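You operate a simulated robot arm through the tools that you are given. There is no shell and no other tool. Be economical: measure what you need, move in short steps, check, and stop when the job is done.

Carry out the task below with a simulated robot arm. There is one attempt and no reset: what you move stays moved.

TASK
Square up the cream paper stack on the jog table.
Fine: stack on the tray, tray tilted, jog switch on till the edges are even; then switch off, tray level, stack back where it lay; leave the other stacks.

Only the result counts: the job must be done as asked and must still hold three seconds after the hand-in. Knocking over, shifting, dropping, spilling or breaking anything else fails it.

THE ROBOT
A 6-joint arm with a two-finger parallel gripper, fixed in place. Base frame: the origin is at the foot of the arm, x ahead of it, y to its left, z up; the work surface is at about z = 80. Units: cm, degrees, N and s.
With the tool pointing down near the work surface it reaches from about 32 to 70 cm from the base axis. Its first joint turns from -166.0 to 166.0 degrees. Payload 4.1 kg.
Tool frame: the origin (TCP) lies between the finger pads and is the grasp point; the fingertips stand 2.3 cm ahead of it; z points along the fingers, y is the line along which they close. Largest opening 9.4 cm; finger width 3.8, thickness 1; the body of the gripper, 5.4 by 9.6 cm, starts 3.9 cm behind the TCP.
Orientation is told as [roll, pitch, yaw] about the base's x, y, z axes, in that order, counted from this pose: with the fingers straight down and closing along the base's y, the tool's x points along the base's -x, its y along +y and its z along -z.

THE INTERFACE
- The arm moves only by the tool play_rows. Its argument "increments" is text: rows parted by semicolons, each of 6 numbers parted by spaces: the shift along the tool's x, y, z in units of 20 mm (1.0 is 20 mm), then the turn, a rotation vector about the tool's x, y, z in units of 8 degrees (1.0 is 8 degrees). In form: x y z ax ay az; .... A call has 1 to 12 rows; each row shifts and turns the commanded pose from where the row before left it, along the tool's axes as they then stand. "fingers" is the finger opening in cm, from 0 to 9.4, set as the call begins (left out, the last holds). A call with a number of a shift or a turn outside -1 to 1 is refused whole. Rows are played at 5 a second. More than 5 cm and 8.6 degrees between two rows, or a gripper value outside its range, and nothing of the call is played. A pose out of reach is approached as far as the arm can. The call stops where the force on the tool passes 60 N (or 10 N more than at its start, if that is more) or the arm is blocked; 0.2 s more then pass. The fingers move at their own pace (about 4.5 cm/s each) and stop on an object; they squeeze with about 41 N. The grip force told is the motor's: it shows also when the fingers shut on nothing. Time passes only in rows, and 0.2 s behind the last, so rows that do not move let the fingers close. The reply holds the time, the measured pose of the TCP, the force on the tool along the base axes, the opening and the grip force, in the units named above and with some noise.
- Cameras (640 x 400 px; columns grow to the right, rows downward): "scene" is fixed at [39.7, 48.48, 142.38]; the picture's right is [-1.00, 0.09, 0.00], its down [0.08, 0.91, -0.40] and it looks along [-0.04, -0.40, -0.92] (base axes); focal length 270 px, centre (320, 200). "wrist" rides on the gripper at [8.6, 1.6, -7.4] in the tool frame; the picture's right is [-0.18, 0.98, 0.00], its down [-0.58, -0.11, -0.81] and it looks along [-0.79, -0.15, 0.59] (tool axes); focal length 243 px, centre (320, 200). There is no depth. A picture from a camera that has moved, and an enlarged one, comes with that camera's place and axes in the base frame and with its lens. The place of the scene camera against the robot may be out by one fixed shift of up to 1.8 cm in any direction.
- camera(camera): a new picture of that camera. It takes no simulated time.
- slide_trunk(by): slides the trunk up (or, below 0, down) by that many cm; the arm rides with it, the base frame stays. It gives what a move gives, with no picture.
- inspect(camera, box): a new picture of the part [left, top, right, bottom] of that camera's present view, enlarged. It takes no simulated time.
- sign_off(): hands the job in; it is judged then, once.

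Go step by step. Nothing tells you positions but the pictures and the camera data: compare them with the known pose of the tool, close in by small moves and look again before you grip or let go. The budget is 120 turns and 68 pictures, counting those below and the enlarged ones. Unless the task says otherwise, let go and move clear before handing in, and close with one line.

The tools are called after "Emit:" by a JSON object that holds its "fn" and its "kwargs". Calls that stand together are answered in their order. play_rows: Moves the arm, as the interface text tells. Its arguments: {"type":"object","properties":{"increments":{"type":"string"},"fingers":{"type":"number"}},"required":["increments"]} The other tools are called the same way: slide_trunk (by) slides the trunk up or down; camera (camera) takes a picture; inspect (camera, box) takes an enlarged picture of a part of a camera's view; sign_off () hands the job in.

At the start:

```text
time: 0.0
eef_pos: [35.29, 24.77, 111.93]
tcp_rot: [0.0, 0.0, 0.0]
wrist_force: [-0.4, 0.7, 0.6]
opening: 9.43
finger_force: 0.2
trunk travel left (down, up): [-50.0, 9.0]
```

scene: 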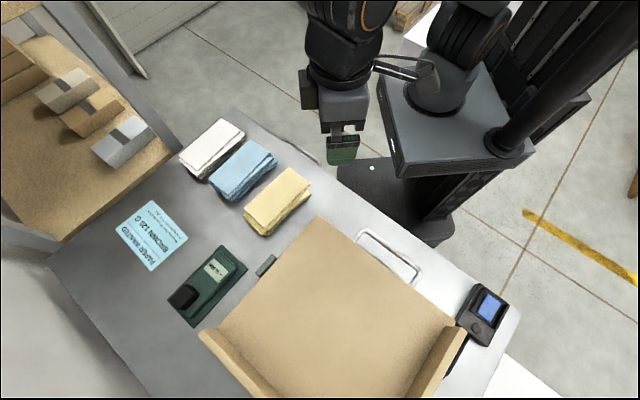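
wrist: 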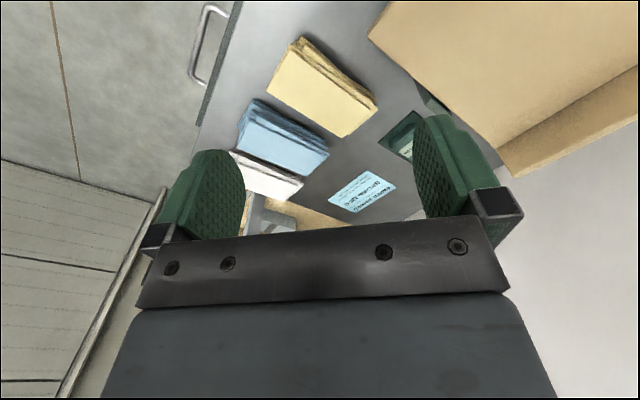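

The scene shows white, blue and cream-yellow stacks, a tan jog tray, a green unit and a black control with a blue screen. I'll look closer before moving.

Emit:
{"fn": "inspect", "kwargs": {"camera": "scene", "box": [160, 100, 340, 240]}}

Emit:
{"fn": "inspect", "kwargs": {"camera": "scene", "box": [340, 200, 540, 400]}}

Emit:
{"fn": "inspect", "kwargs": {"camera": "scene", "box": [100, 180, 300, 400]}}

```text
2.86 times, centred on (250, 170) of scene
camera zoom: at [39.7, 48.48, 142.38], right [-1.0, 0.09, 0.0], down [0.08, 0.91, -0.4], along [-0.04, -0.4, -0.92], focal length 771 px, centre (520, 286)
```

zoom: 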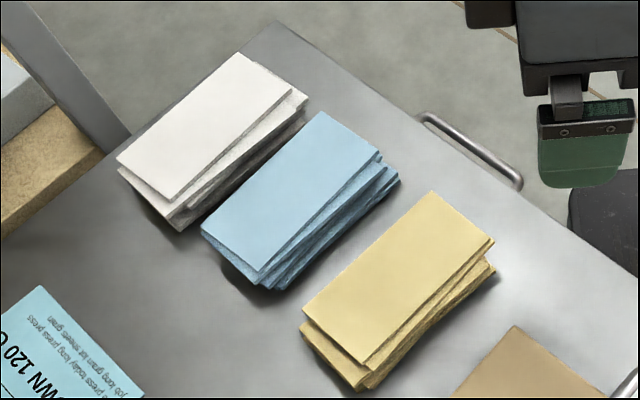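

```text
2.00 times, centred on (440, 300) of scene
camera zoom: at [39.7, 48.48, 142.38], right [-1.0, 0.09, 0.0], down [0.08, 0.91, -0.4], along [-0.04, -0.4, -0.92], focal length 540 px, centre (80, 0)
```

zoom: 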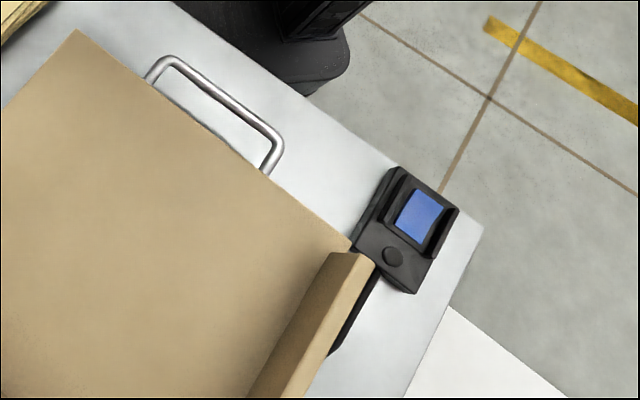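

```text
1.82 times, centred on (200, 290) of scene
camera zoom: at [39.7, 48.48, 142.38], right [-1.0, 0.09, 0.0], down [0.08, 0.91, -0.4], along [-0.04, -0.4, -0.92], focal length 491 px, centre (538, 36)
```

zoom: 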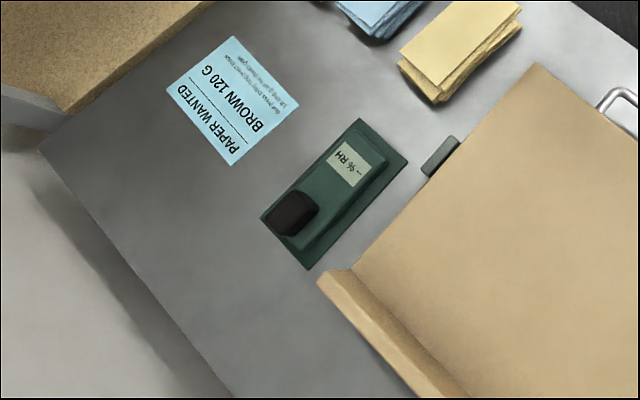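

Stack centre is about (47,21), long axis about 43°, and the tray centre about (37,50). I'll turn the wrist to look at the tray, its handle and the switch.

Emit:
{"fn": "play_rows", "kwargs": {"increments": "0 0 -0.5 0 0 -1;0 0 -0.5 0 0 -1;0 0 -0.5 0 0 -1;0 0 -0.5 0 0 -1;0 0 -0.5 0 0 -1;0 0 -0.5 0 0 -1;0 0 0 0 0 -1;0 0 0 0 0 -1;0 0 0 0 0 -1"}}

Emit:
{"fn": "camera", "kwargs": {"camera": "wrist"}}

```text
time: 2.0
eef_pos: [35.35, 24.65, 117.86]
tcp_rot: [0.0, -0.1, 72.2]
wrist_force: [-0.1, 0.3, -0.2]
opening: 9.42
finger_force: 0.0
trunk travel left (down, up): [-50.0, 9.0]
```

```text
62 pictures are left
camera wrist: at [31.18, 16.89, 125.41], right [-0.88, 0.48, 0.0], down [0.28, 0.52, 0.81], along [0.38, 0.71, -0.59], focal length 243 px, centre (320, 200)
```

wrist: 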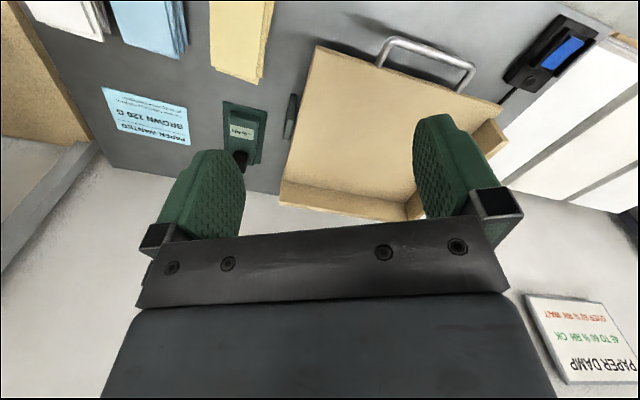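

There are notes: a damp-paper sign, a meter on the table, and a paper card. I'll read these before handling anything.

Emit:
{"fn": "inspect", "kwargs": {"camera": "wrist", "box": [510, 280, 640, 400]}}

Emit:
{"fn": "inspect", "kwargs": {"camera": "scene", "box": [105, 190, 195, 280]}}

Emit:
{"fn": "inspect", "kwargs": {"camera": "scene", "box": [160, 235, 280, 335]}}

Emit:
{"fn": "inspect", "kwargs": {"camera": "wrist", "box": [200, 20, 520, 230]}}

```text
3.33 times, centred on (575, 340) of wrist
camera zoom: at [31.18, 16.89, 125.41], right [-0.88, 0.48, 0.0], down [0.28, 0.52, 0.81], along [0.38, 0.71, -0.59], focal length 809 px, centre (-530, -267)
```

zoom: 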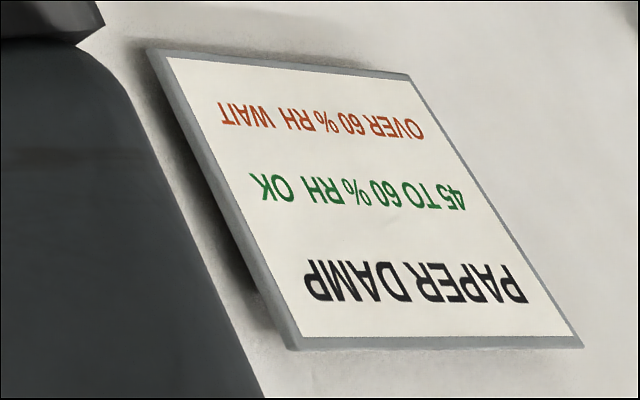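

```text
4.44 times, centred on (150, 235) of scene
camera zoom: at [39.7, 48.48, 142.38], right [-1.0, 0.09, 0.0], down [0.08, 0.91, -0.4], along [-0.04, -0.4, -0.92], focal length 1200 px, centre (1076, 44)
```

zoom: 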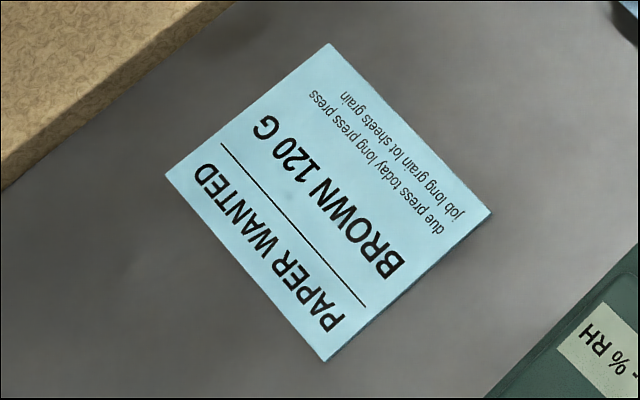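

```text
4.00 times, centred on (220, 285) of scene
camera zoom: at [39.7, 48.48, 142.38], right [-1.0, 0.09, 0.0], down [0.08, 0.91, -0.4], along [-0.04, -0.4, -0.92], focal length 1080 px, centre (720, -140)
```

zoom: 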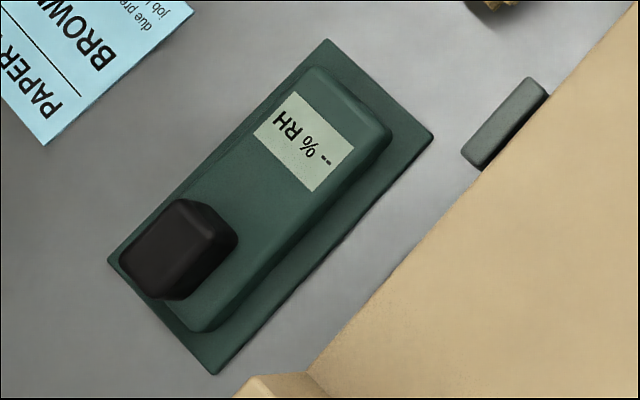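

```text
1.90 times, centred on (360, 125) of wrist
camera zoom: at [31.18, 16.89, 125.41], right [-0.88, 0.48, 0.0], down [0.28, 0.52, 0.81], along [0.38, 0.71, -0.59], focal length 462 px, centre (244, 343)
```

zoom: 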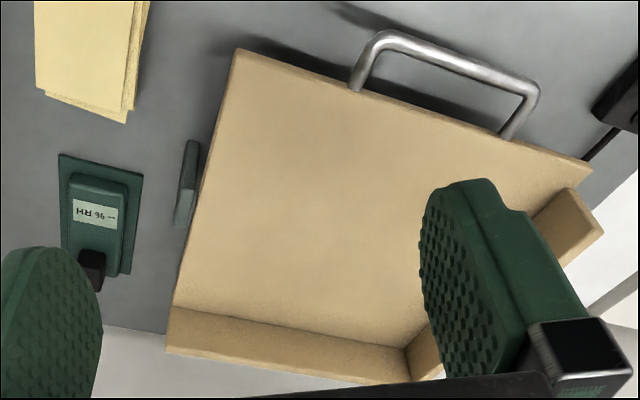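

The sign, meter and card aren't part of the request, so I'll leave them alone. Next I move above the cream stack with the fingers lined up across its short side, and look.

Emit:
{"fn": "play_rows", "kwargs": {"increments": "0 0 0.5 0 0 0.925;0 0 0.5 0 0 0.925;0 0 0.5 0 0 0.925;0 0 0.5 0 0 0.925;-0.381 -0.661 1 0 0 0;-0.381 -0.661 1 0 0 0;-0.381 -0.661 1 0 0 0;-0.381 -0.661 1 0 0 0;-0.381 -0.661 1 0 0 0;-0.381 -0.661 1 0 0 0;-0.381 -0.661 0.8 0 0 0;-0.381 -0.661 0.5 0 0 0"}}

Emit:
{"fn": "camera", "kwargs": {"camera": "wrist"}}

Emit:
{"fn": "camera", "kwargs": {"camera": "scene"}}

```text
time: 4.6
eef_pos: [47.16, 21.02, 99.24]
tcp_rot: [0.1, 0.0, 42.4]
wrist_force: [-0.7, 0.0, -0.7]
opening: 9.41
finger_force: 0.1
trunk travel left (down, up): [-50.0, 9.0]
```

```text
57 pictures are left
camera wrist: at [39.73, 16.3, 106.83], right [-0.53, 0.85, 0.0], down [0.5, 0.31, 0.81], along [0.69, 0.42, -0.59], focal length 243 px, centre (320, 200)
```

wrist: 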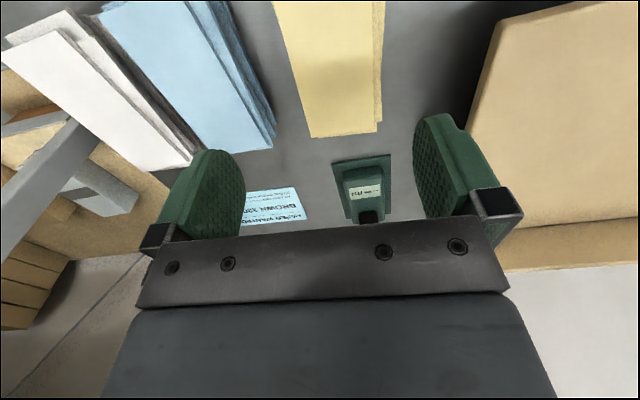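

```text
56 pictures are left
```

scene: 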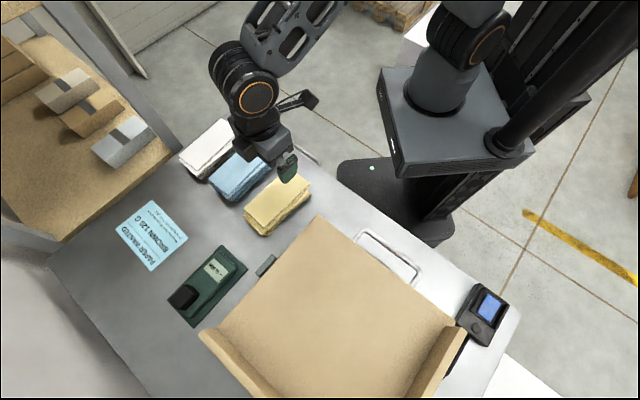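

Emit:
{"fn": "inspect", "kwargs": {"camera": "wrist", "box": [230, 0, 430, 150]}}

```text
2.67 times, centred on (330, 75) of wrist
camera zoom: at [39.73, 16.3, 106.83], right [-0.53, 0.85, 0.0], down [0.5, 0.31, 0.81], along [0.69, 0.42, -0.59], focal length 647 px, centre (293, 533)
```

zoom: 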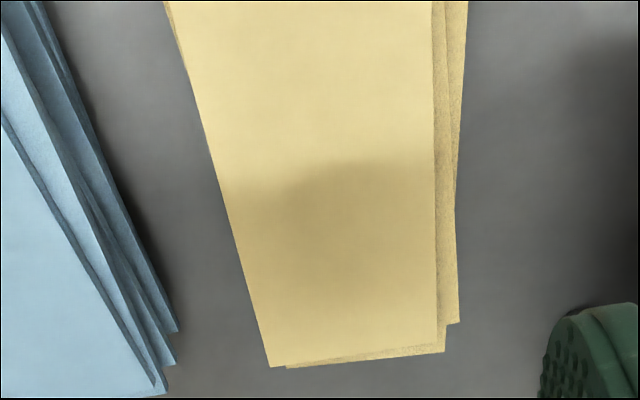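

Emit:
{"fn": "play_rows", "kwargs": {"increments": "1 0 0 0 0 0;1 0 0 0 0 0;1 0 0 0 0 0;1 0 0 0 0 0;1 0 0 0 0 0;0 0 0 0 0 0"}}

Emit:
{"fn": "inspect", "kwargs": {"camera": "wrist", "box": [200, 0, 440, 150]}}

```text
time: 6.0
eef_pos: [39.54, 14.28, 99.1]
tcp_rot: [-0.1, 0.0, 42.5]
wrist_force: [-1.1, -0.2, 0.2]
opening: 9.41
finger_force: 0.0
trunk travel left (down, up): [-50.0, 9.0]
```

```text
2.67 times, centred on (320, 75) of wrist
camera zoom: at [32.17, 9.54, 106.75], right [-0.53, 0.85, 0.0], down [0.5, 0.31, 0.81], along [0.69, 0.42, -0.59], focal length 647 px, centre (320, 533)
```

zoom: 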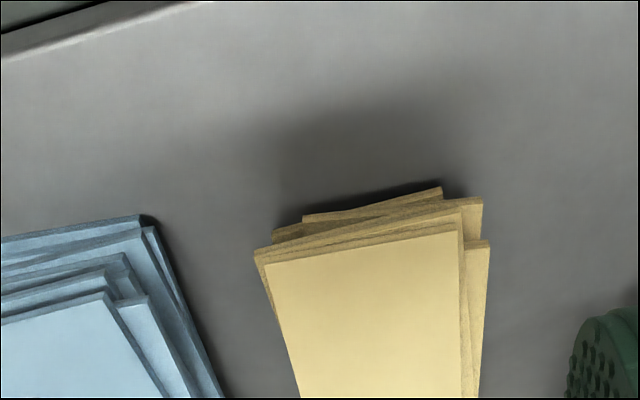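

The top sheet is about 7.6 × 15.6 cm, centred near (48.8, 23.3), with its top at z≈83. The lower layers jut out to about 9.2 cm, which is tight for the fingers, so I'll come in centred just above and look.

Emit:
{"fn": "play_rows", "kwargs": {"increments": "-0.805 0.05 0.57 0 0 -0.06;-0.805 0.05 0.57 0 0 0;-0.805 0.05 0.57 0 0 0;-0.805 0.05 0.57 0 0 0;-0.805 0.05 0.57 0 0 0;-0.805 0.05 0.57 0 0 0;-0.805 0.05 0.57 0 0 0;-0.805 0.05 0.57 0 0 0;0 0 0 0 0 0", "fingers": 9.4}}

Emit:
{"fn": "camera", "kwargs": {"camera": "wrist"}}

Emit:
{"fn": "inspect", "kwargs": {"camera": "scene", "box": [200, 120, 360, 250]}}

```text
time: 8.0
eef_pos: [48.62, 23.52, 90.28]
tcp_rot: [-0.1, 0.0, 42.9]
wrist_force: [-1.0, 0.2, 0.5]
opening: 9.37
finger_force: 0.1
trunk travel left (down, up): [-50.0, 9.0]
```

```text
53 pictures are left
camera wrist: at [41.16, 18.86, 97.8], right [-0.53, 0.85, 0.0], down [0.5, 0.32, 0.81], along [0.68, 0.43, -0.59], focal length 243 px, centre (320, 200)
```

wrist: 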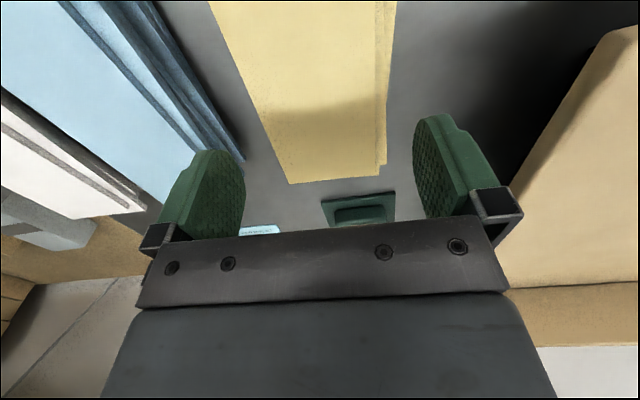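

```text
3.08 times, centred on (280, 185) of scene
camera zoom: at [39.7, 48.48, 142.38], right [-1.0, 0.09, 0.0], down [0.08, 0.91, -0.4], along [-0.04, -0.4, -0.92], focal length 830 px, centre (443, 246)
```

zoom: 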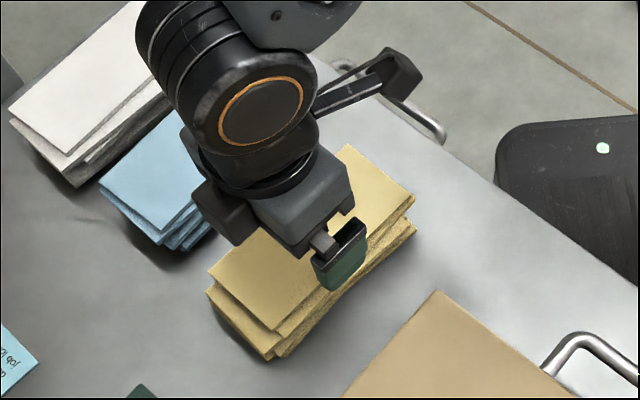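

Emit:
{"fn": "play_rows", "kwargs": {"increments": "0 0 0.5 0 0 0;0 0 0.5 0 0 0;0 0 0.5 0 0 0;0 0 0.4 0 0 0;0 0 0 0 0 0"}}

Emit:
{"fn": "inspect", "kwargs": {"camera": "wrist", "box": [160, 20, 500, 232]}}

Emit:
{"fn": "inspect", "kwargs": {"camera": "scene", "box": [230, 150, 330, 240]}}

```text
time: 9.2
eef_pos: [48.52, 23.53, 86.37]
tcp_rot: [0.0, -0.1, 42.9]
wrist_force: [-0.6, -0.4, -0.6]
opening: 9.4
finger_force: 0.1
trunk travel left (down, up): [-50.0, 9.0]
```

```text
1.88 times, centred on (330, 126) of wrist
camera zoom: at [41.11, 18.84, 93.91], right [-0.53, 0.85, 0.0], down [0.5, 0.32, 0.81], along [0.68, 0.43, -0.59], focal length 457 px, centre (301, 339)
```

zoom: 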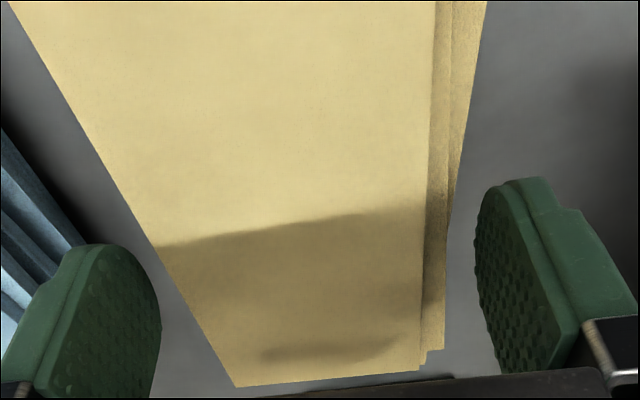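

```text
4.44 times, centred on (280, 195) of scene
camera zoom: at [39.7, 48.48, 142.38], right [-1.0, 0.09, 0.0], down [0.08, 0.91, -0.4], along [-0.04, -0.4, -0.92], focal length 1200 px, centre (498, 222)
```

zoom: 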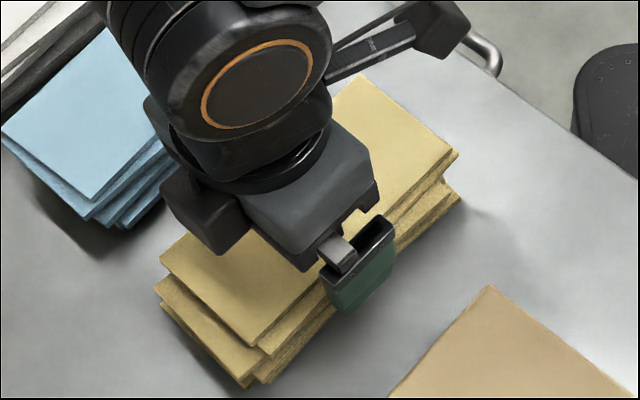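

The fingers straddle the stack with about 0.2 cm to spare each side. I'll go down in small steps and watch the force.

Emit:
{"fn": "play_rows", "kwargs": {"increments": "0 0.05 0.1 0 0 0;0 0 0.1 0 0 0;0 0 0.1 0 0 0;0 0 0.1 0 0 0;0 0 0.1 0 0 0;0 0 0.1 0 0 0;0 0 0.1 0 0 0;0 0 0 0 0 0"}}

Emit:
{"fn": "inspect", "kwargs": {"camera": "wrist", "box": [160, 20, 500, 232]}}

```text
time: 11.0
eef_pos: [48.4, 23.71, 84.89]
tcp_rot: [0.0, 0.1, 42.8]
wrist_force: [0.4, 0.3, 0.0]
opening: 9.4
finger_force: 0.0
trunk travel left (down, up): [-50.0, 9.0]
```

```text
1.88 times, centred on (330, 126) of wrist
camera zoom: at [41.0, 18.9, 92.51], right [-0.53, 0.85, 0.0], down [0.5, 0.32, 0.81], along [0.68, 0.43, -0.59], focal length 457 px, centre (301, 339)
```

zoom: 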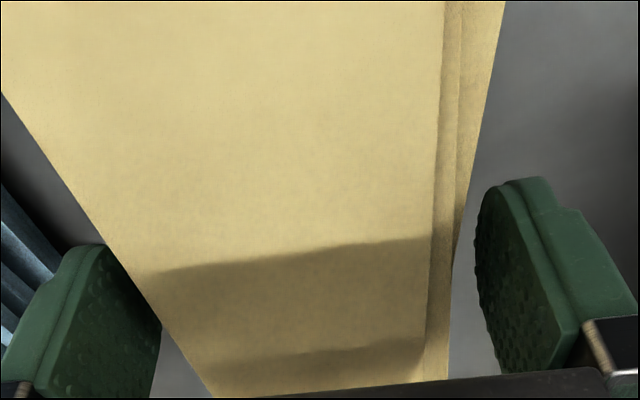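

Emit:
{"fn": "play_rows", "kwargs": {"increments": "0 -0.05 0 0 0 0;0 0 0.1 0 0 0;0 0 0.1 0 0 0;0 0 0.1 0 0 0;0 0 0.1 0 0 0;0 0 0.1 0 0 0;0 0 0 0 0 0"}}

Emit:
{"fn": "inspect", "kwargs": {"camera": "wrist", "box": [160, 20, 500, 232]}}

Emit:
{"fn": "inspect", "kwargs": {"camera": "scene", "box": [230, 150, 330, 240]}}

```text
time: 12.6
eef_pos: [48.42, 23.59, 83.96]
tcp_rot: [0.0, 0.0, 43.0]
wrist_force: [-0.4, 0.1, -0.7]
opening: 9.38
finger_force: 0.0
trunk travel left (down, up): [-50.0, 9.0]
```

```text
1.88 times, centred on (330, 126) of wrist
camera zoom: at [41.1, 18.88, 91.54], right [-0.53, 0.85, 0.0], down [0.5, 0.32, 0.81], along [0.68, 0.43, -0.59], focal length 457 px, centre (301, 339)
```

zoom: 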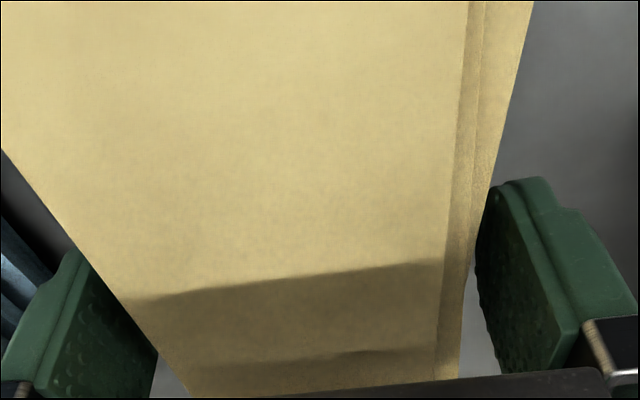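

```text
4.44 times, centred on (280, 195) of scene
camera zoom: at [39.7, 48.48, 142.38], right [-1.0, 0.09, 0.0], down [0.08, 0.91, -0.4], along [-0.04, -0.4, -0.92], focal length 1200 px, centre (498, 222)
```

zoom: 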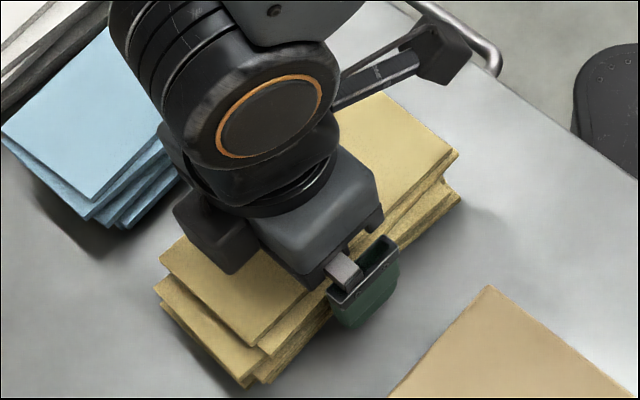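

Emit:
{"fn": "play_rows", "kwargs": {"increments": "0 0 0.1 0 0 0;0 0 0.1 0 0 0;0 0 0.1 0 0 0;0 0 0.1 0 0 0;0 0 0.1 0 0 0;0 0 0 0 0 0"}}

```text
time: 14.0
eef_pos: [48.42, 23.51, 82.91]
tcp_rot: [0.0, 0.0, 42.9]
wrist_force: [0.5, 0.4, -0.5]
opening: 9.38
finger_force: 0.0
trunk travel left (down, up): [-50.0, 9.0]
```

The fingers are down around the stack with no contact. Now I'll close on it.

Emit:
{"fn": "play_rows", "kwargs": {"increments": "0 0 0 0 0 0;0 0 0 0 0 0;0 0 0 0 0 0;0 0 0 0 0 0", "fingers": 6}}

Emit:
{"fn": "inspect", "kwargs": {"camera": "scene", "box": [230, 150, 330, 240]}}

```text
time: 15.0
eef_pos: [48.42, 23.62, 82.96]
tcp_rot: [0.0, 0.1, 42.9]
wrist_force: [-0.5, -0.2, -0.1]
opening: 6.98
finger_force: 40.7
trunk travel left (down, up): [-50.0, 9.0]
```

```text
4.44 times, centred on (280, 195) of scene
camera zoom: at [39.7, 48.48, 142.38], right [-1.0, 0.09, 0.0], down [0.08, 0.91, -0.4], along [-0.04, -0.4, -0.92], focal length 1200 px, centre (498, 222)
```

zoom: 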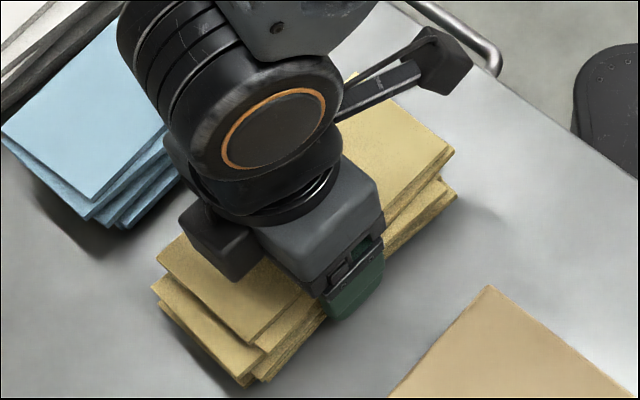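

The stack is held at 7.0 cm, so its solid core is about 7 cm wide. It lay at about (48.2, 23.65), yaw 43. I'll lift it a little and check the grip.

Emit:
{"fn": "play_rows", "kwargs": {"increments": "0 0 -0.2 0 0 0;0 0 -0.4 0 0 0;0 0 -0.6 0 0 0;0 0 -0.8 0 0 0;0 0 -0.8 0 0 0;0 0 -0.8 0 0 0;0 0 -0.8 0 0 0;0 0 -0.8 0 0 0;0 0 -0.8 0 0 0;0 0 -0.8 0 0 0;0 0 -0.8 0 0 0;0 0 -0.4 0 0 0"}}

Emit:
{"fn": "camera", "kwargs": {"camera": "scene"}}

```text
time: 17.6
eef_pos: [48.45, 23.67, 99.02]
tcp_rot: [0.0, 0.0, 42.8]
wrist_force: [0.1, 0.5, -4.7]
opening: 6.99
finger_force: 41.6
trunk travel left (down, up): [-50.0, 9.0]
```

```text
45 pictures are left
```

scene: 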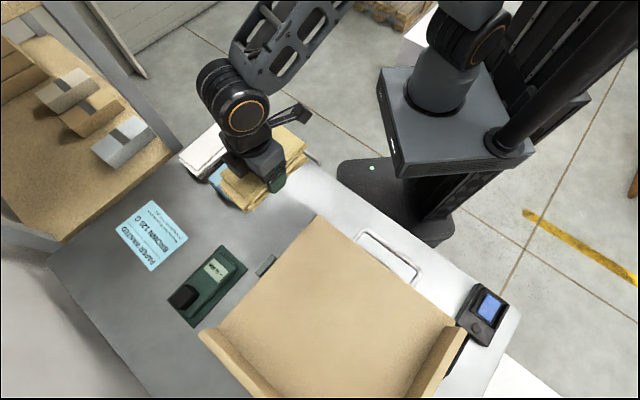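

The stack is held firmly and weighs about 5 N. I'll carry it over the tray.

Emit:
{"fn": "play_rows", "kwargs": {"increments": "-0.25 0.5 0 0 0 0;-0.5 0.95 0 0 0 0;-0.5 1 0 0 0 0;-0.5 1 0 0 0 0;-0.5 1 0 0 0 0;-0.5 1 0 0 0 0;-0.5 1 0 0 0 0;-0.5 1 0 0 0 0;-0.5 1 0 0 0 0;-0.5 1 0 0 0 0;-0.5 1 0 0 0 0;-0.5 1 0 0 0 0"}}

Emit:
{"fn": "play_rows", "kwargs": {"increments": "-0.25 0.8 0 0 0 0;0 0.4 0 0 0 0;0 0 0.6 0 0 0;0 0 0.6 0 0 0;0 0 0.6 0 0 0;0 0 0 0 0 0"}}

Emit:
{"fn": "camera", "kwargs": {"camera": "wrist"}}

Emit:
{"fn": "camera", "kwargs": {"camera": "scene"}}

```text
time: 20.2
eef_pos: [41.26, 48.17, 99.05]
tcp_rot: [0.0, 0.0, 42.8]
wrist_force: [0.2, 0.4, -4.7]
opening: 7.0
finger_force: 40.4
trunk travel left (down, up): [-50.0, 9.0]
```

```text
time: 21.6
eef_pos: [40.03, 50.31, 95.3]
tcp_rot: [0.0, 0.0, 42.9]
wrist_force: [0.7, -1.1, -4.2]
opening: 7.01
finger_force: 40.9
trunk travel left (down, up): [-50.0, 9.0]
```

```text
44 pictures are left
camera wrist: at [32.67, 45.65, 102.87], right [-0.53, 0.85, 0.0], down [0.5, 0.32, 0.81], along [0.68, 0.43, -0.59], focal length 243 px, centre (320, 200)
```

wrist: 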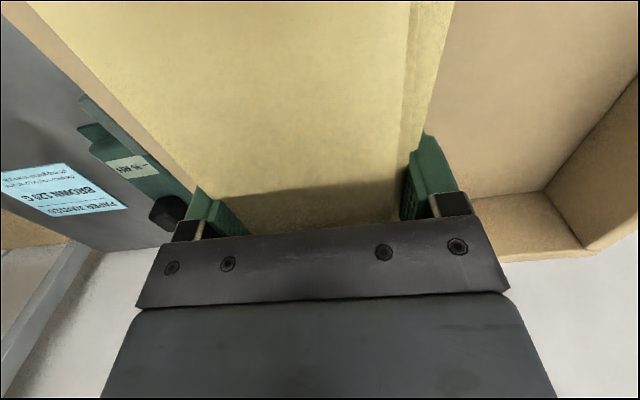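

```text
43 pictures are left
```

scene: 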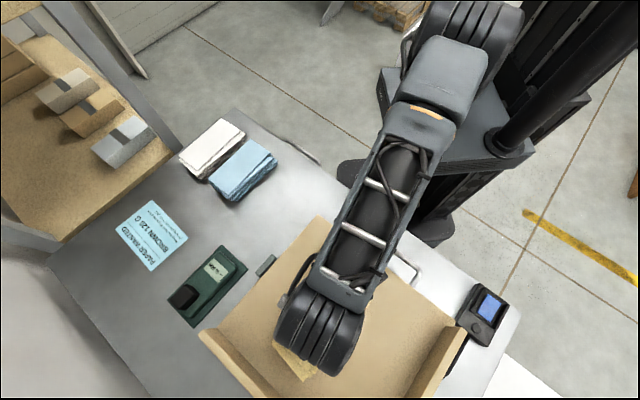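

Emit:
{"fn": "play_rows", "kwargs": {"increments": "0 0 0.2 0 0 0;0 0 0.2 0 0 0;0 0 0.2 0 0 0;0 0 0.2 0 0 0;0 0 0.2 0 0 0;0 0 0.2 0 0 0;0 0 0.2 0 0 0;0 0 0.2 0 0 0"}}

Emit:
{"fn": "play_rows", "kwargs": {"increments": "0 0 0.1 0 0 0;0 0 0.1 0 0 0;0 0 0.1 0 0 0;0 0 0.1 0 0 0;0 0 0.1 0 0 0"}}

Emit:
{"fn": "play_rows", "kwargs": {"increments": "0 0 0.1 0 0 0;0 0 0.1 0 0 0;0 0 0.1 0 0 0"}}

Emit:
{"fn": "camera", "kwargs": {"camera": "wrist"}}

```text
time: 23.4
eef_pos: [40.07, 50.39, 92.15]
tcp_rot: [0.1, -0.1, 42.8]
wrist_force: [-0.1, 0.1, -3.2]
opening: 7.01
finger_force: 41.1
trunk travel left (down, up): [-50.0, 9.0]
```

```text
time: 24.6
eef_pos: [40.01, 50.35, 91.78]
tcp_rot: [0.1, -0.7, 42.9]
wrist_force: [1.3, 1.1, 42.4]
opening: 7.0
finger_force: 41.4
trunk travel left (down, up): [-50.0, 9.0]
```

```text
time: 25.4
eef_pos: [40.03, 50.2, 91.36]
tcp_rot: [0.1, -0.8, 42.9]
wrist_force: [1.3, 0.7, 45.4]
opening: 6.99
finger_force: 41.3
trunk travel left (down, up): [-50.0, 9.0]
```

```text
42 pictures are left
camera wrist: at [32.58, 45.48, 98.7], right [-0.53, 0.85, 0.0], down [0.49, 0.31, 0.81], along [0.69, 0.44, -0.58], focal length 243 px, centre (320, 200)
```

wrist: 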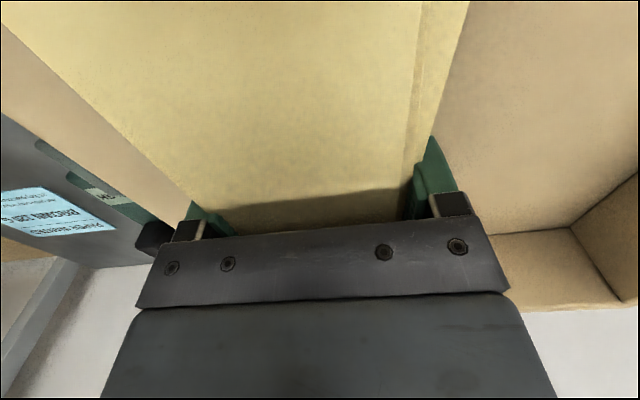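

The stack touched the tray floor (z≈88.5–89) and I pressed about 45 N. I'll ease back and check.

Emit:
{"fn": "play_rows", "kwargs": {"increments": "0 0 -0.1 0 0 0;0 0 -0.1 0 0 0;0 0 -0.1 0 0 0;0 0 0 0 0 0"}}

Emit:
{"fn": "camera", "kwargs": {"camera": "scene"}}

```text
time: 26.4
eef_pos: [40.05, 50.21, 91.16]
tcp_rot: [0.1, -0.1, 42.9]
wrist_force: [7.1, 5.1, 21.1]
opening: 6.96
finger_force: 40.8
trunk travel left (down, up): [-50.0, 9.0]
```

```text
41 pictures are left
```

scene: 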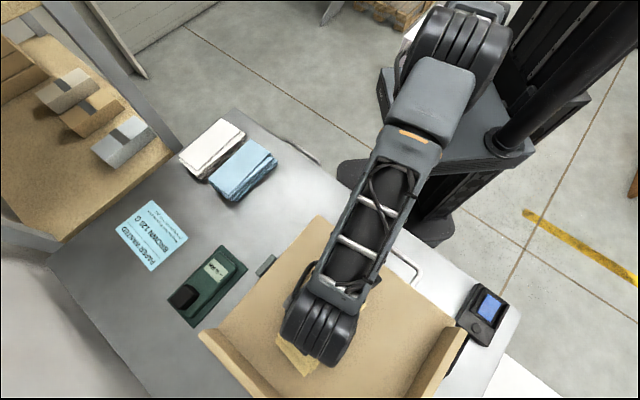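

Emit:
{"fn": "play_rows", "kwargs": {"increments": "0 0 -0.1 0 0 0;0 0 -0.05 0 0 0;0 0 0 0 0 0"}}

```text
time: 27.2
eef_pos: [39.98, 50.26, 91.27]
tcp_rot: [-0.1, 0.4, 43.0]
wrist_force: [-0.5, -0.3, -2.0]
opening: 6.99
finger_force: 40.8
trunk travel left (down, up): [-50.0, 9.0]
```

Emit:
{"fn": "play_rows", "kwargs": {"increments": "0 0 0 0 0 0;0 0 0 0 0 0;0 0 0 0 0 0;0 0 0 0 0 0;0 0 -0.5 0 0 0;0 0 -0.8 0 0 0;0 0 -1 0 0 0;0 0 -1 0 0 0;0 0 -1 0 0 0;0 0 -1 0 0 0;0 0 -1 0 0 0;0 0 0 0 0 0", "fingers": 9.4}}

Emit:
{"fn": "camera", "kwargs": {"camera": "wrist"}}

```text
time: 29.8
eef_pos: [40.05, 50.29, 103.91]
tcp_rot: [0.0, 0.1, 43.0]
wrist_force: [0.2, 0.2, -0.2]
opening: 9.4
finger_force: 0.1
trunk travel left (down, up): [-50.0, 9.0]
```

```text
40 pictures are left
camera wrist: at [32.64, 45.51, 111.57], right [-0.53, 0.85, 0.0], down [0.5, 0.32, 0.81], along [0.68, 0.43, -0.59], focal length 243 px, centre (320, 200)
```

wrist: 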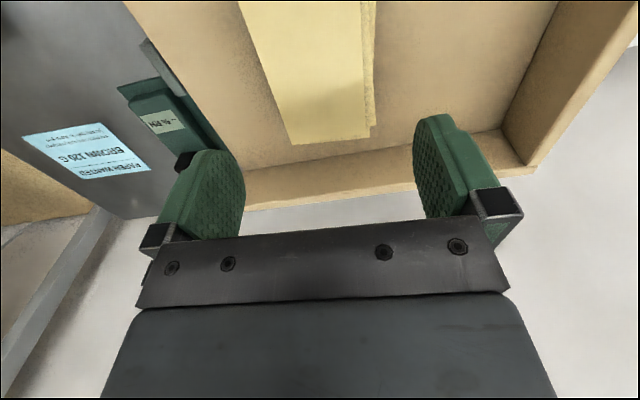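

The stack rests flat on the tray. Now I go to the handle (bar near (26,39)), turned so the fingers close across it.

Emit:
{"fn": "play_rows", "kwargs": {"increments": "0.9 0.065 0 0 0 0;0.9 0.065 0 0 0 0;0.9 0.065 0 0 0 0;0.9 0.065 0 0 0 0;0.9 0.065 0 0 0 0;0.9 0.065 0 0 0 0;0.9 0.065 0 0 0 0;0.9 0.065 0 0 0 0;0.9 0.065 0 0 0 0;0.9 0.065 0 0 0 0", "fingers": 3}}

Emit:
{"fn": "play_rows", "kwargs": {"increments": "0 0 0.3 0 0 -1;0 0 0.3 0 0 -1;0 0 0.3 0 0 -1;0 0 0.3 0 0 -1;0 0 0.3 0 0 -1;0 0 0.3 0 0 -1;0 0 0.3 0 0 -1;0 0 0.3 0 0 -1;0 0 0.3 0 0 -1;0 0 0.3 0 0 -1;0 0 0 0 0 -1;0 0 0 0 0 -0.25"}}

Emit:
{"fn": "camera", "kwargs": {"camera": "wrist"}}

Emit:
{"fn": "camera", "kwargs": {"camera": "scene"}}

```text
time: 32.0
eef_pos: [25.75, 38.96, 104.05]
tcp_rot: [0.1, 0.0, 42.9]
wrist_force: [0.1, 0.4, -0.1]
opening: 3.02
finger_force: 0.0
trunk travel left (down, up): [-50.0, 9.0]
```

```text
time: 34.6
eef_pos: [25.97, 39.01, 97.95]
tcp_rot: [0.0, 0.1, 133.1]
wrist_force: [0.3, -0.6, 0.6]
opening: 3.0
finger_force: 0.1
trunk travel left (down, up): [-50.0, 9.0]
```

```text
39 pictures are left
camera wrist: at [30.75, 31.57, 105.63], right [-0.84, -0.54, 0.0], down [-0.32, 0.5, 0.81], along [-0.43, 0.68, -0.59], focal length 243 px, centre (320, 200)
```

wrist: 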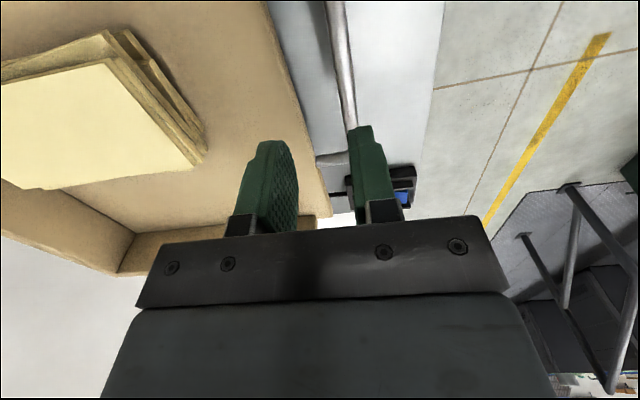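

```text
38 pictures are left
```

scene: 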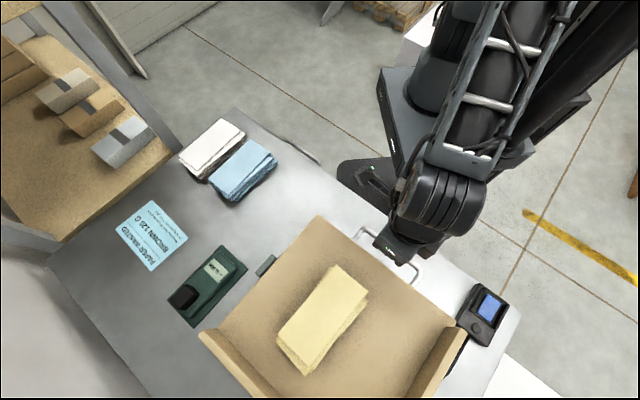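

Emit:
{"fn": "play_rows", "kwargs": {"increments": "0 0.4 0.5 0 0 0;0 0.4 0.5 0 0 0;0 0 0.5 0 0 0;0 0 0.5 0 0 0;0 0 0.5 0 0 0;0 0 0.5 0 0 0;0 0 0 0 0 0"}}

Emit:
{"fn": "camera", "kwargs": {"camera": "wrist"}}

Emit:
{"fn": "inspect", "kwargs": {"camera": "scene", "box": [340, 180, 480, 300]}}

```text
time: 36.2
eef_pos: [24.87, 37.84, 91.98]
tcp_rot: [0.0, 0.0, 132.9]
wrist_force: [-0.2, 0.2, -0.8]
opening: 3.0
finger_force: 0.0
trunk travel left (down, up): [-50.0, 9.0]
```

```text
37 pictures are left
camera wrist: at [29.59, 30.46, 99.61], right [-0.85, -0.53, 0.0], down [-0.32, 0.5, 0.81], along [-0.43, 0.68, -0.59], focal length 243 px, centre (320, 200)
```

wrist: 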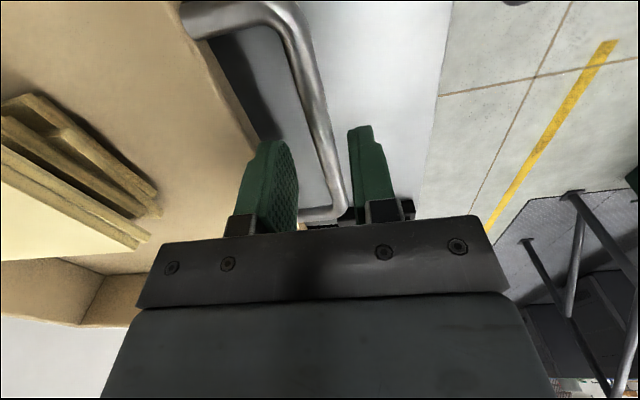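

```text
3.33 times, centred on (410, 240) of scene
camera zoom: at [39.7, 48.48, 142.38], right [-1.0, 0.09, 0.0], down [0.08, 0.91, -0.4], along [-0.04, -0.4, -0.92], focal length 900 px, centre (20, 67)
```

zoom: 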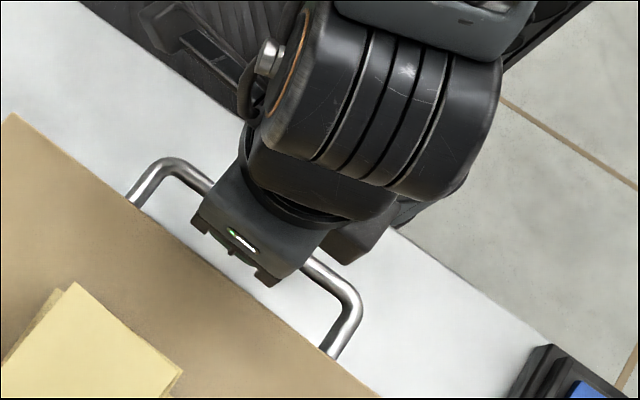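

The bar runs between the fingers at about z 86.3. I'll descend and grip it.

Emit:
{"fn": "play_rows", "kwargs": {"increments": "0 0 0.3 0 0 0;0 0 0.3 0 0 0;0 0 0.3 0 0 0;0 0 0.3 0 0 0;0 0 0.3 0 0 0;0 0 0.3 0 0 0;0 0 0.3 0 0 0;0 0 0.3 0 0 0;0 0 0.2 0 0 0;0 0 0 0 0 0"}}

Emit:
{"fn": "play_rows", "kwargs": {"increments": "0 0 0 0 0 0;0 0 0 0 0 0;0 0 0 0 0 0", "fingers": 0}}

Emit:
{"fn": "camera", "kwargs": {"camera": "wrist"}}

```text
time: 38.4
eef_pos: [24.84, 38.11, 86.75]
tcp_rot: [0.0, 0.1, 132.9]
wrist_force: [0.6, -0.5, 0.0]
opening: 3.0
finger_force: 0.1
trunk travel left (down, up): [-50.0, 9.0]
```

```text
time: 39.2
eef_pos: [24.76, 37.85, 86.73]
tcp_rot: [0.0, 0.2, 133.1]
wrist_force: [-3.1, -4.4, 0.4]
opening: 1.29
finger_force: 44.5
trunk travel left (down, up): [-50.0, 9.0]
```

```text
35 pictures are left
camera wrist: at [29.54, 30.5, 94.38], right [-0.84, -0.54, 0.0], down [-0.32, 0.5, 0.81], along [-0.43, 0.68, -0.59], focal length 243 px, centre (320, 200)
```

wrist: 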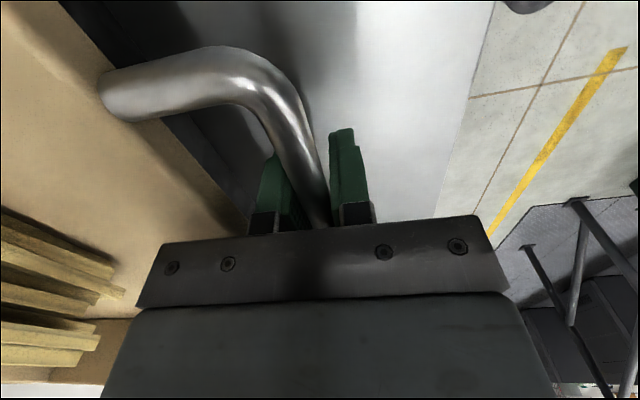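

The bar is gripped. I'll lift a little and feel how the tray moves.

Emit:
{"fn": "play_rows", "kwargs": {"increments": "0 0 -0.15 0 0 0;0 0 -0.15 0 0 0;0 0 -0.15 0 0 0;0 0 -0.15 0 0 0;0 0 -0.15 0 0 0;0 0 0 0 0 0"}}

Emit:
{"fn": "camera", "kwargs": {"camera": "scene"}}

```text
time: 40.6
eef_pos: [24.89, 38.03, 88.19]
tcp_rot: [0.0, 0.1, 132.9]
wrist_force: [2.3, 4.8, -2.3]
opening: 1.29
finger_force: 45.1
trunk travel left (down, up): [-50.0, 9.0]
```

```text
34 pictures are left
```

scene: 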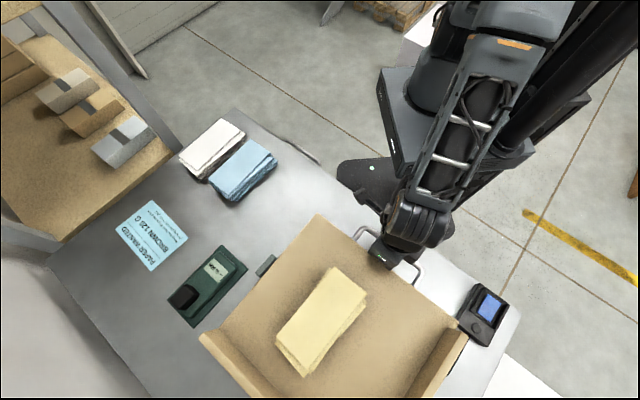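

It moves easily. I'll follow the arc about the mid-tray pivot, turning the tool along with it.

Emit:
{"fn": "play_rows", "kwargs": {"increments": "0 0 0 -0.25 0 0;0 0 0 -0.25 0 0;0 0 -0.267 -0.1875 0 0;0 0 -0.267 -0.1875 0 0;0 0 -0.267 -0.1875 0 0;0 0 -0.267 -0.1875 0 0;0 0 0 0 0 0"}}

Emit:
{"fn": "camera", "kwargs": {"camera": "scene"}}

```text
time: 42.2
eef_pos: [25.07, 38.16, 90.47]
tcp_rot: [10.0, 0.0, 133.0]
wrist_force: [2.7, 6.9, -0.3]
opening: 1.3
finger_force: 45.0
trunk travel left (down, up): [-50.0, 9.0]
```

```text
33 pictures are left
```

scene: 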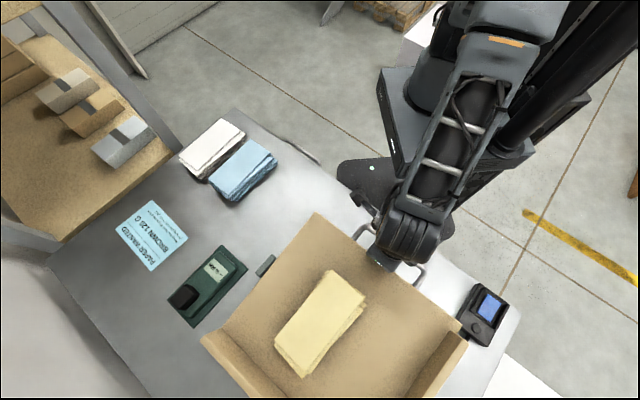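

Emit:
{"fn": "play_rows", "kwargs": {"increments": "0 -0.05 -0.267 -0.1875 0 0;0 -0.05 -0.267 -0.1875 0 0;0 -0.05 -0.267 -0.1875 0 0;0 -0.05 -0.267 -0.1875 0 0;0 0 0 0 0 0"}}

Emit:
{"fn": "camera", "kwargs": {"camera": "scene"}}

```text
time: 43.4
eef_pos: [25.28, 38.49, 92.34]
tcp_rot: [16.6, 0.2, 133.0]
wrist_force: [-20.0, -16.2, -34.8]
opening: 1.32
finger_force: 44.7
trunk travel left (down, up): [-50.0, 9.0]
```

```text
32 pictures are left
```

scene: 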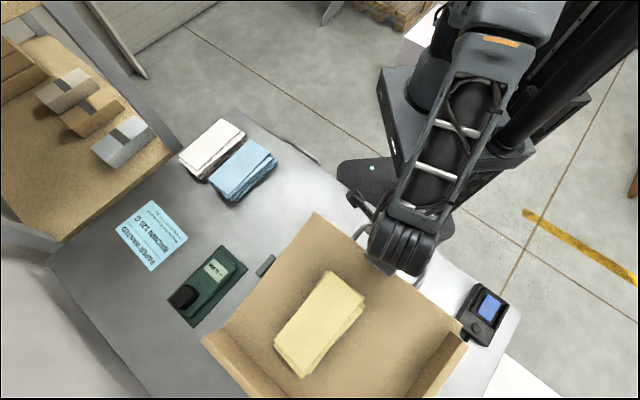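

The tray seems to have reached its stop (about 15–16°). I'll ease off slightly, then open a little to see whether it stays.

Emit:
{"fn": "play_rows", "kwargs": {"increments": "0 0.05 0.1 0 0 0;0 0 0.1 0 0 0;0 0 0 0 0 0"}}

Emit:
{"fn": "play_rows", "kwargs": {"increments": "0 0 0 0 0 0;0 0 0 0 0 0;0 0 0 0 0 0", "fingers": 2.6}}

Emit:
{"fn": "camera", "kwargs": {"camera": "wrist"}}

Emit:
{"fn": "camera", "kwargs": {"camera": "scene"}}

```text
time: 44.2
eef_pos: [25.4, 38.37, 92.23]
tcp_rot: [16.0, 0.1, 132.9]
wrist_force: [-15.7, -13.8, -9.2]
opening: 1.3
finger_force: 45.1
trunk travel left (down, up): [-50.0, 9.0]
```

```text
time: 45.0
eef_pos: [25.28, 38.55, 92.07]
tcp_rot: [15.8, 0.0, 132.9]
wrist_force: [0.1, 0.0, -0.9]
opening: 2.6
finger_force: 0.0
trunk travel left (down, up): [-50.0, 9.0]
```

```text
31 pictures are left
camera wrist: at [31.75, 32.49, 99.89], right [-0.82, -0.51, 0.27], down [-0.16, 0.65, 0.75], along [-0.55, 0.57, -0.61], focal length 243 px, centre (320, 200)
```

wrist: 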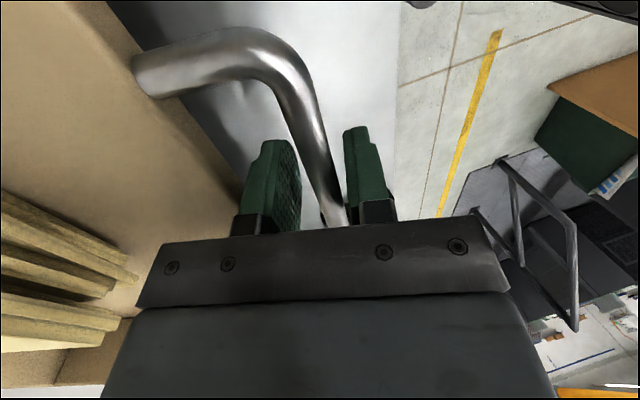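

```text
30 pictures are left
```

scene: 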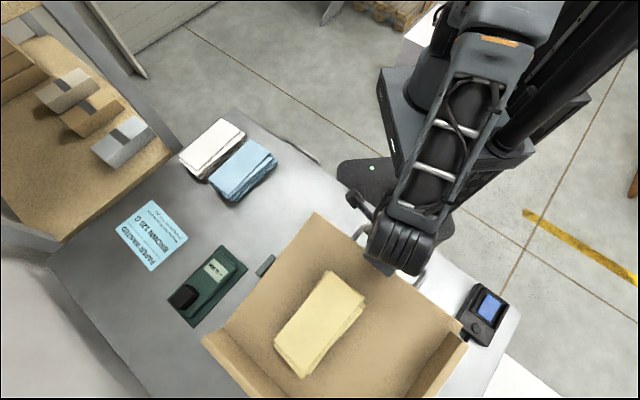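

The tray stays tilted by itself. I'll back off the handle and go look at the switch near (7.5, 51).

Emit:
{"fn": "play_rows", "kwargs": {"increments": "0 0 -0.5 0 0 0;0 0 -0.8 0 0 0;0 0 -1 0 0 0;0 0 -1 0 0 0;0 0 -1 1 0 0;0 0 0 1 0 0;-0.8 0.1 0 0 0 0;-1 0.1 0 0 0 0;-1 0.1 0 0 0 0;-1 0.1 0 0 0 0;-1 0.1 0 0 0 0;-1 0 0 0 0 0"}}

Emit:
{"fn": "camera", "kwargs": {"camera": "wrist"}}

Emit:
{"fn": "camera", "kwargs": {"camera": "scene"}}

```text
time: 47.6
eef_pos: [18.65, 48.02, 100.37]
tcp_rot: [0.0, 0.0, 132.9]
wrist_force: [0.4, -0.6, -0.4]
opening: 2.61
finger_force: 0.0
trunk travel left (down, up): [-50.0, 9.0]
```

```text
29 pictures are left
camera wrist: at [23.37, 40.6, 107.9], right [-0.85, -0.53, 0.0], down [-0.32, 0.5, 0.81], along [-0.43, 0.68, -0.59], focal length 243 px, centre (320, 200)
```

wrist: 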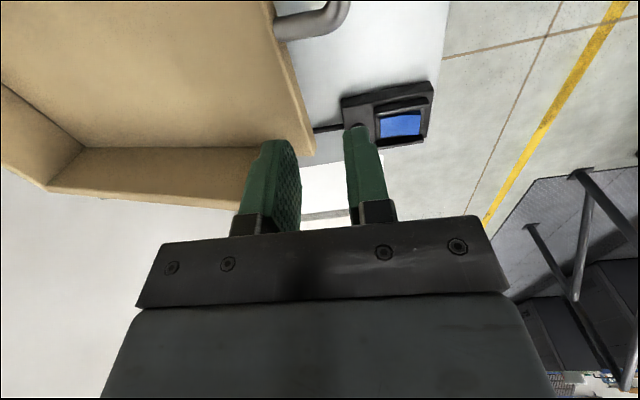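

```text
28 pictures are left
```

scene: 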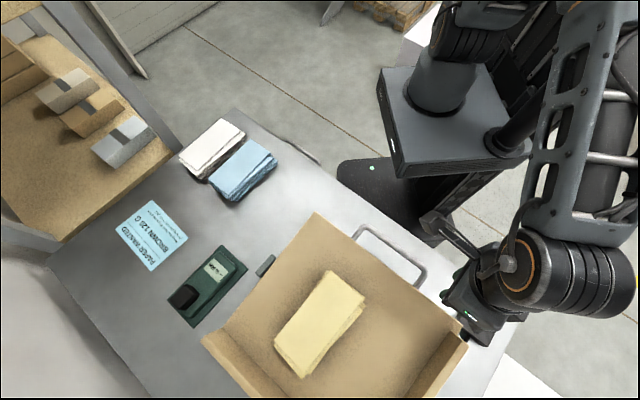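

Emit:
{"fn": "inspect", "kwargs": {"camera": "wrist", "box": [320, 70, 450, 160]}}

```text
4.44 times, centred on (385, 115) of wrist
camera zoom: at [23.37, 40.6, 107.9], right [-0.85, -0.53, 0.0], down [-0.32, 0.5, 0.81], along [-0.43, 0.68, -0.59], focal length 1078 px, centre (31, 578)
```

zoom: 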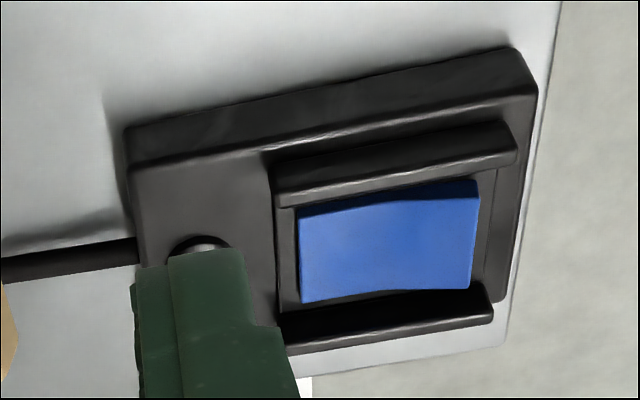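

The rocker has side guards; its low-d end (towards the table edge) stands up, and a round lamp sits beside it. I'll turn to yaw 43 with closed fingers so the tips fit between the guards.

Emit:
{"fn": "play_rows", "kwargs": {"increments": "0 0 0 0 0 1;0 0 0 0 0 1;0 0 0 0 0 1;0 0 0 0 0 1;0 0 0 0 0 1;0 0 0 0 0 1;0 0 0 0 0 1;0 0 0 0 0 1;0 0 0 0 0 1;0 0 0 0 0 1;0 0 0 0 0 1;0 0 0 0 0 0.25", "fingers": 0}}

Emit:
{"fn": "play_rows", "kwargs": {"increments": "0.83 0.875 0 0 0 0;0.83 0.875 0 0 0 0;0.83 0.875 0 0 0 0;0.83 0.875 0 0 0 0;0.83 0.875 0 0 0 0;0.83 0.875 0 0 0 0;0 0 0.8 0 0.5 0;0 0 0.8 0 0.5 0;0 0 0.6 0 0.5 0;0 0 0 0 0.5 0;0 0 0 0 0 0"}}

Emit:
{"fn": "camera", "kwargs": {"camera": "wrist"}}

Emit:
{"fn": "inspect", "kwargs": {"camera": "scene", "box": [430, 250, 550, 350]}}

```text
time: 50.2
eef_pos: [18.43, 48.04, 100.35]
tcp_rot: [0.0, 0.0, 42.8]
wrist_force: [-0.2, 0.1, -0.3]
opening: 0.0
finger_force: 40.8
trunk travel left (down, up): [-50.0, 9.0]
```

```text
time: 52.6
eef_pos: [3.92, 48.66, 95.97]
tcp_rot: [0.1, 16.1, 42.9]
wrist_force: [0.1, -0.2, -0.3]
opening: 0.0
finger_force: 41.1
trunk travel left (down, up): [-50.0, 9.0]
```

```text
26 pictures are left
camera wrist: at [-1.65, 45.56, 105.66], right [-0.54, 0.84, -0.05], down [0.65, 0.45, 0.61], along [0.54, 0.3, -0.79], focal length 243 px, centre (320, 200)
```

wrist: 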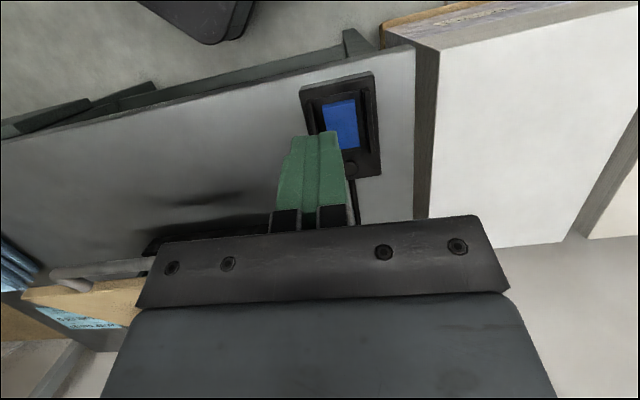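

```text
4.00 times, centred on (490, 300) of scene
camera zoom: at [39.7, 48.48, 142.38], right [-1.0, 0.09, 0.0], down [0.08, 0.91, -0.4], along [-0.04, -0.4, -0.92], focal length 1080 px, centre (-360, -200)
```

zoom: 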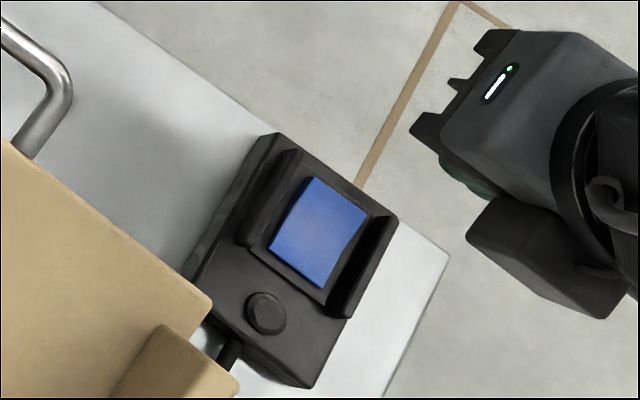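

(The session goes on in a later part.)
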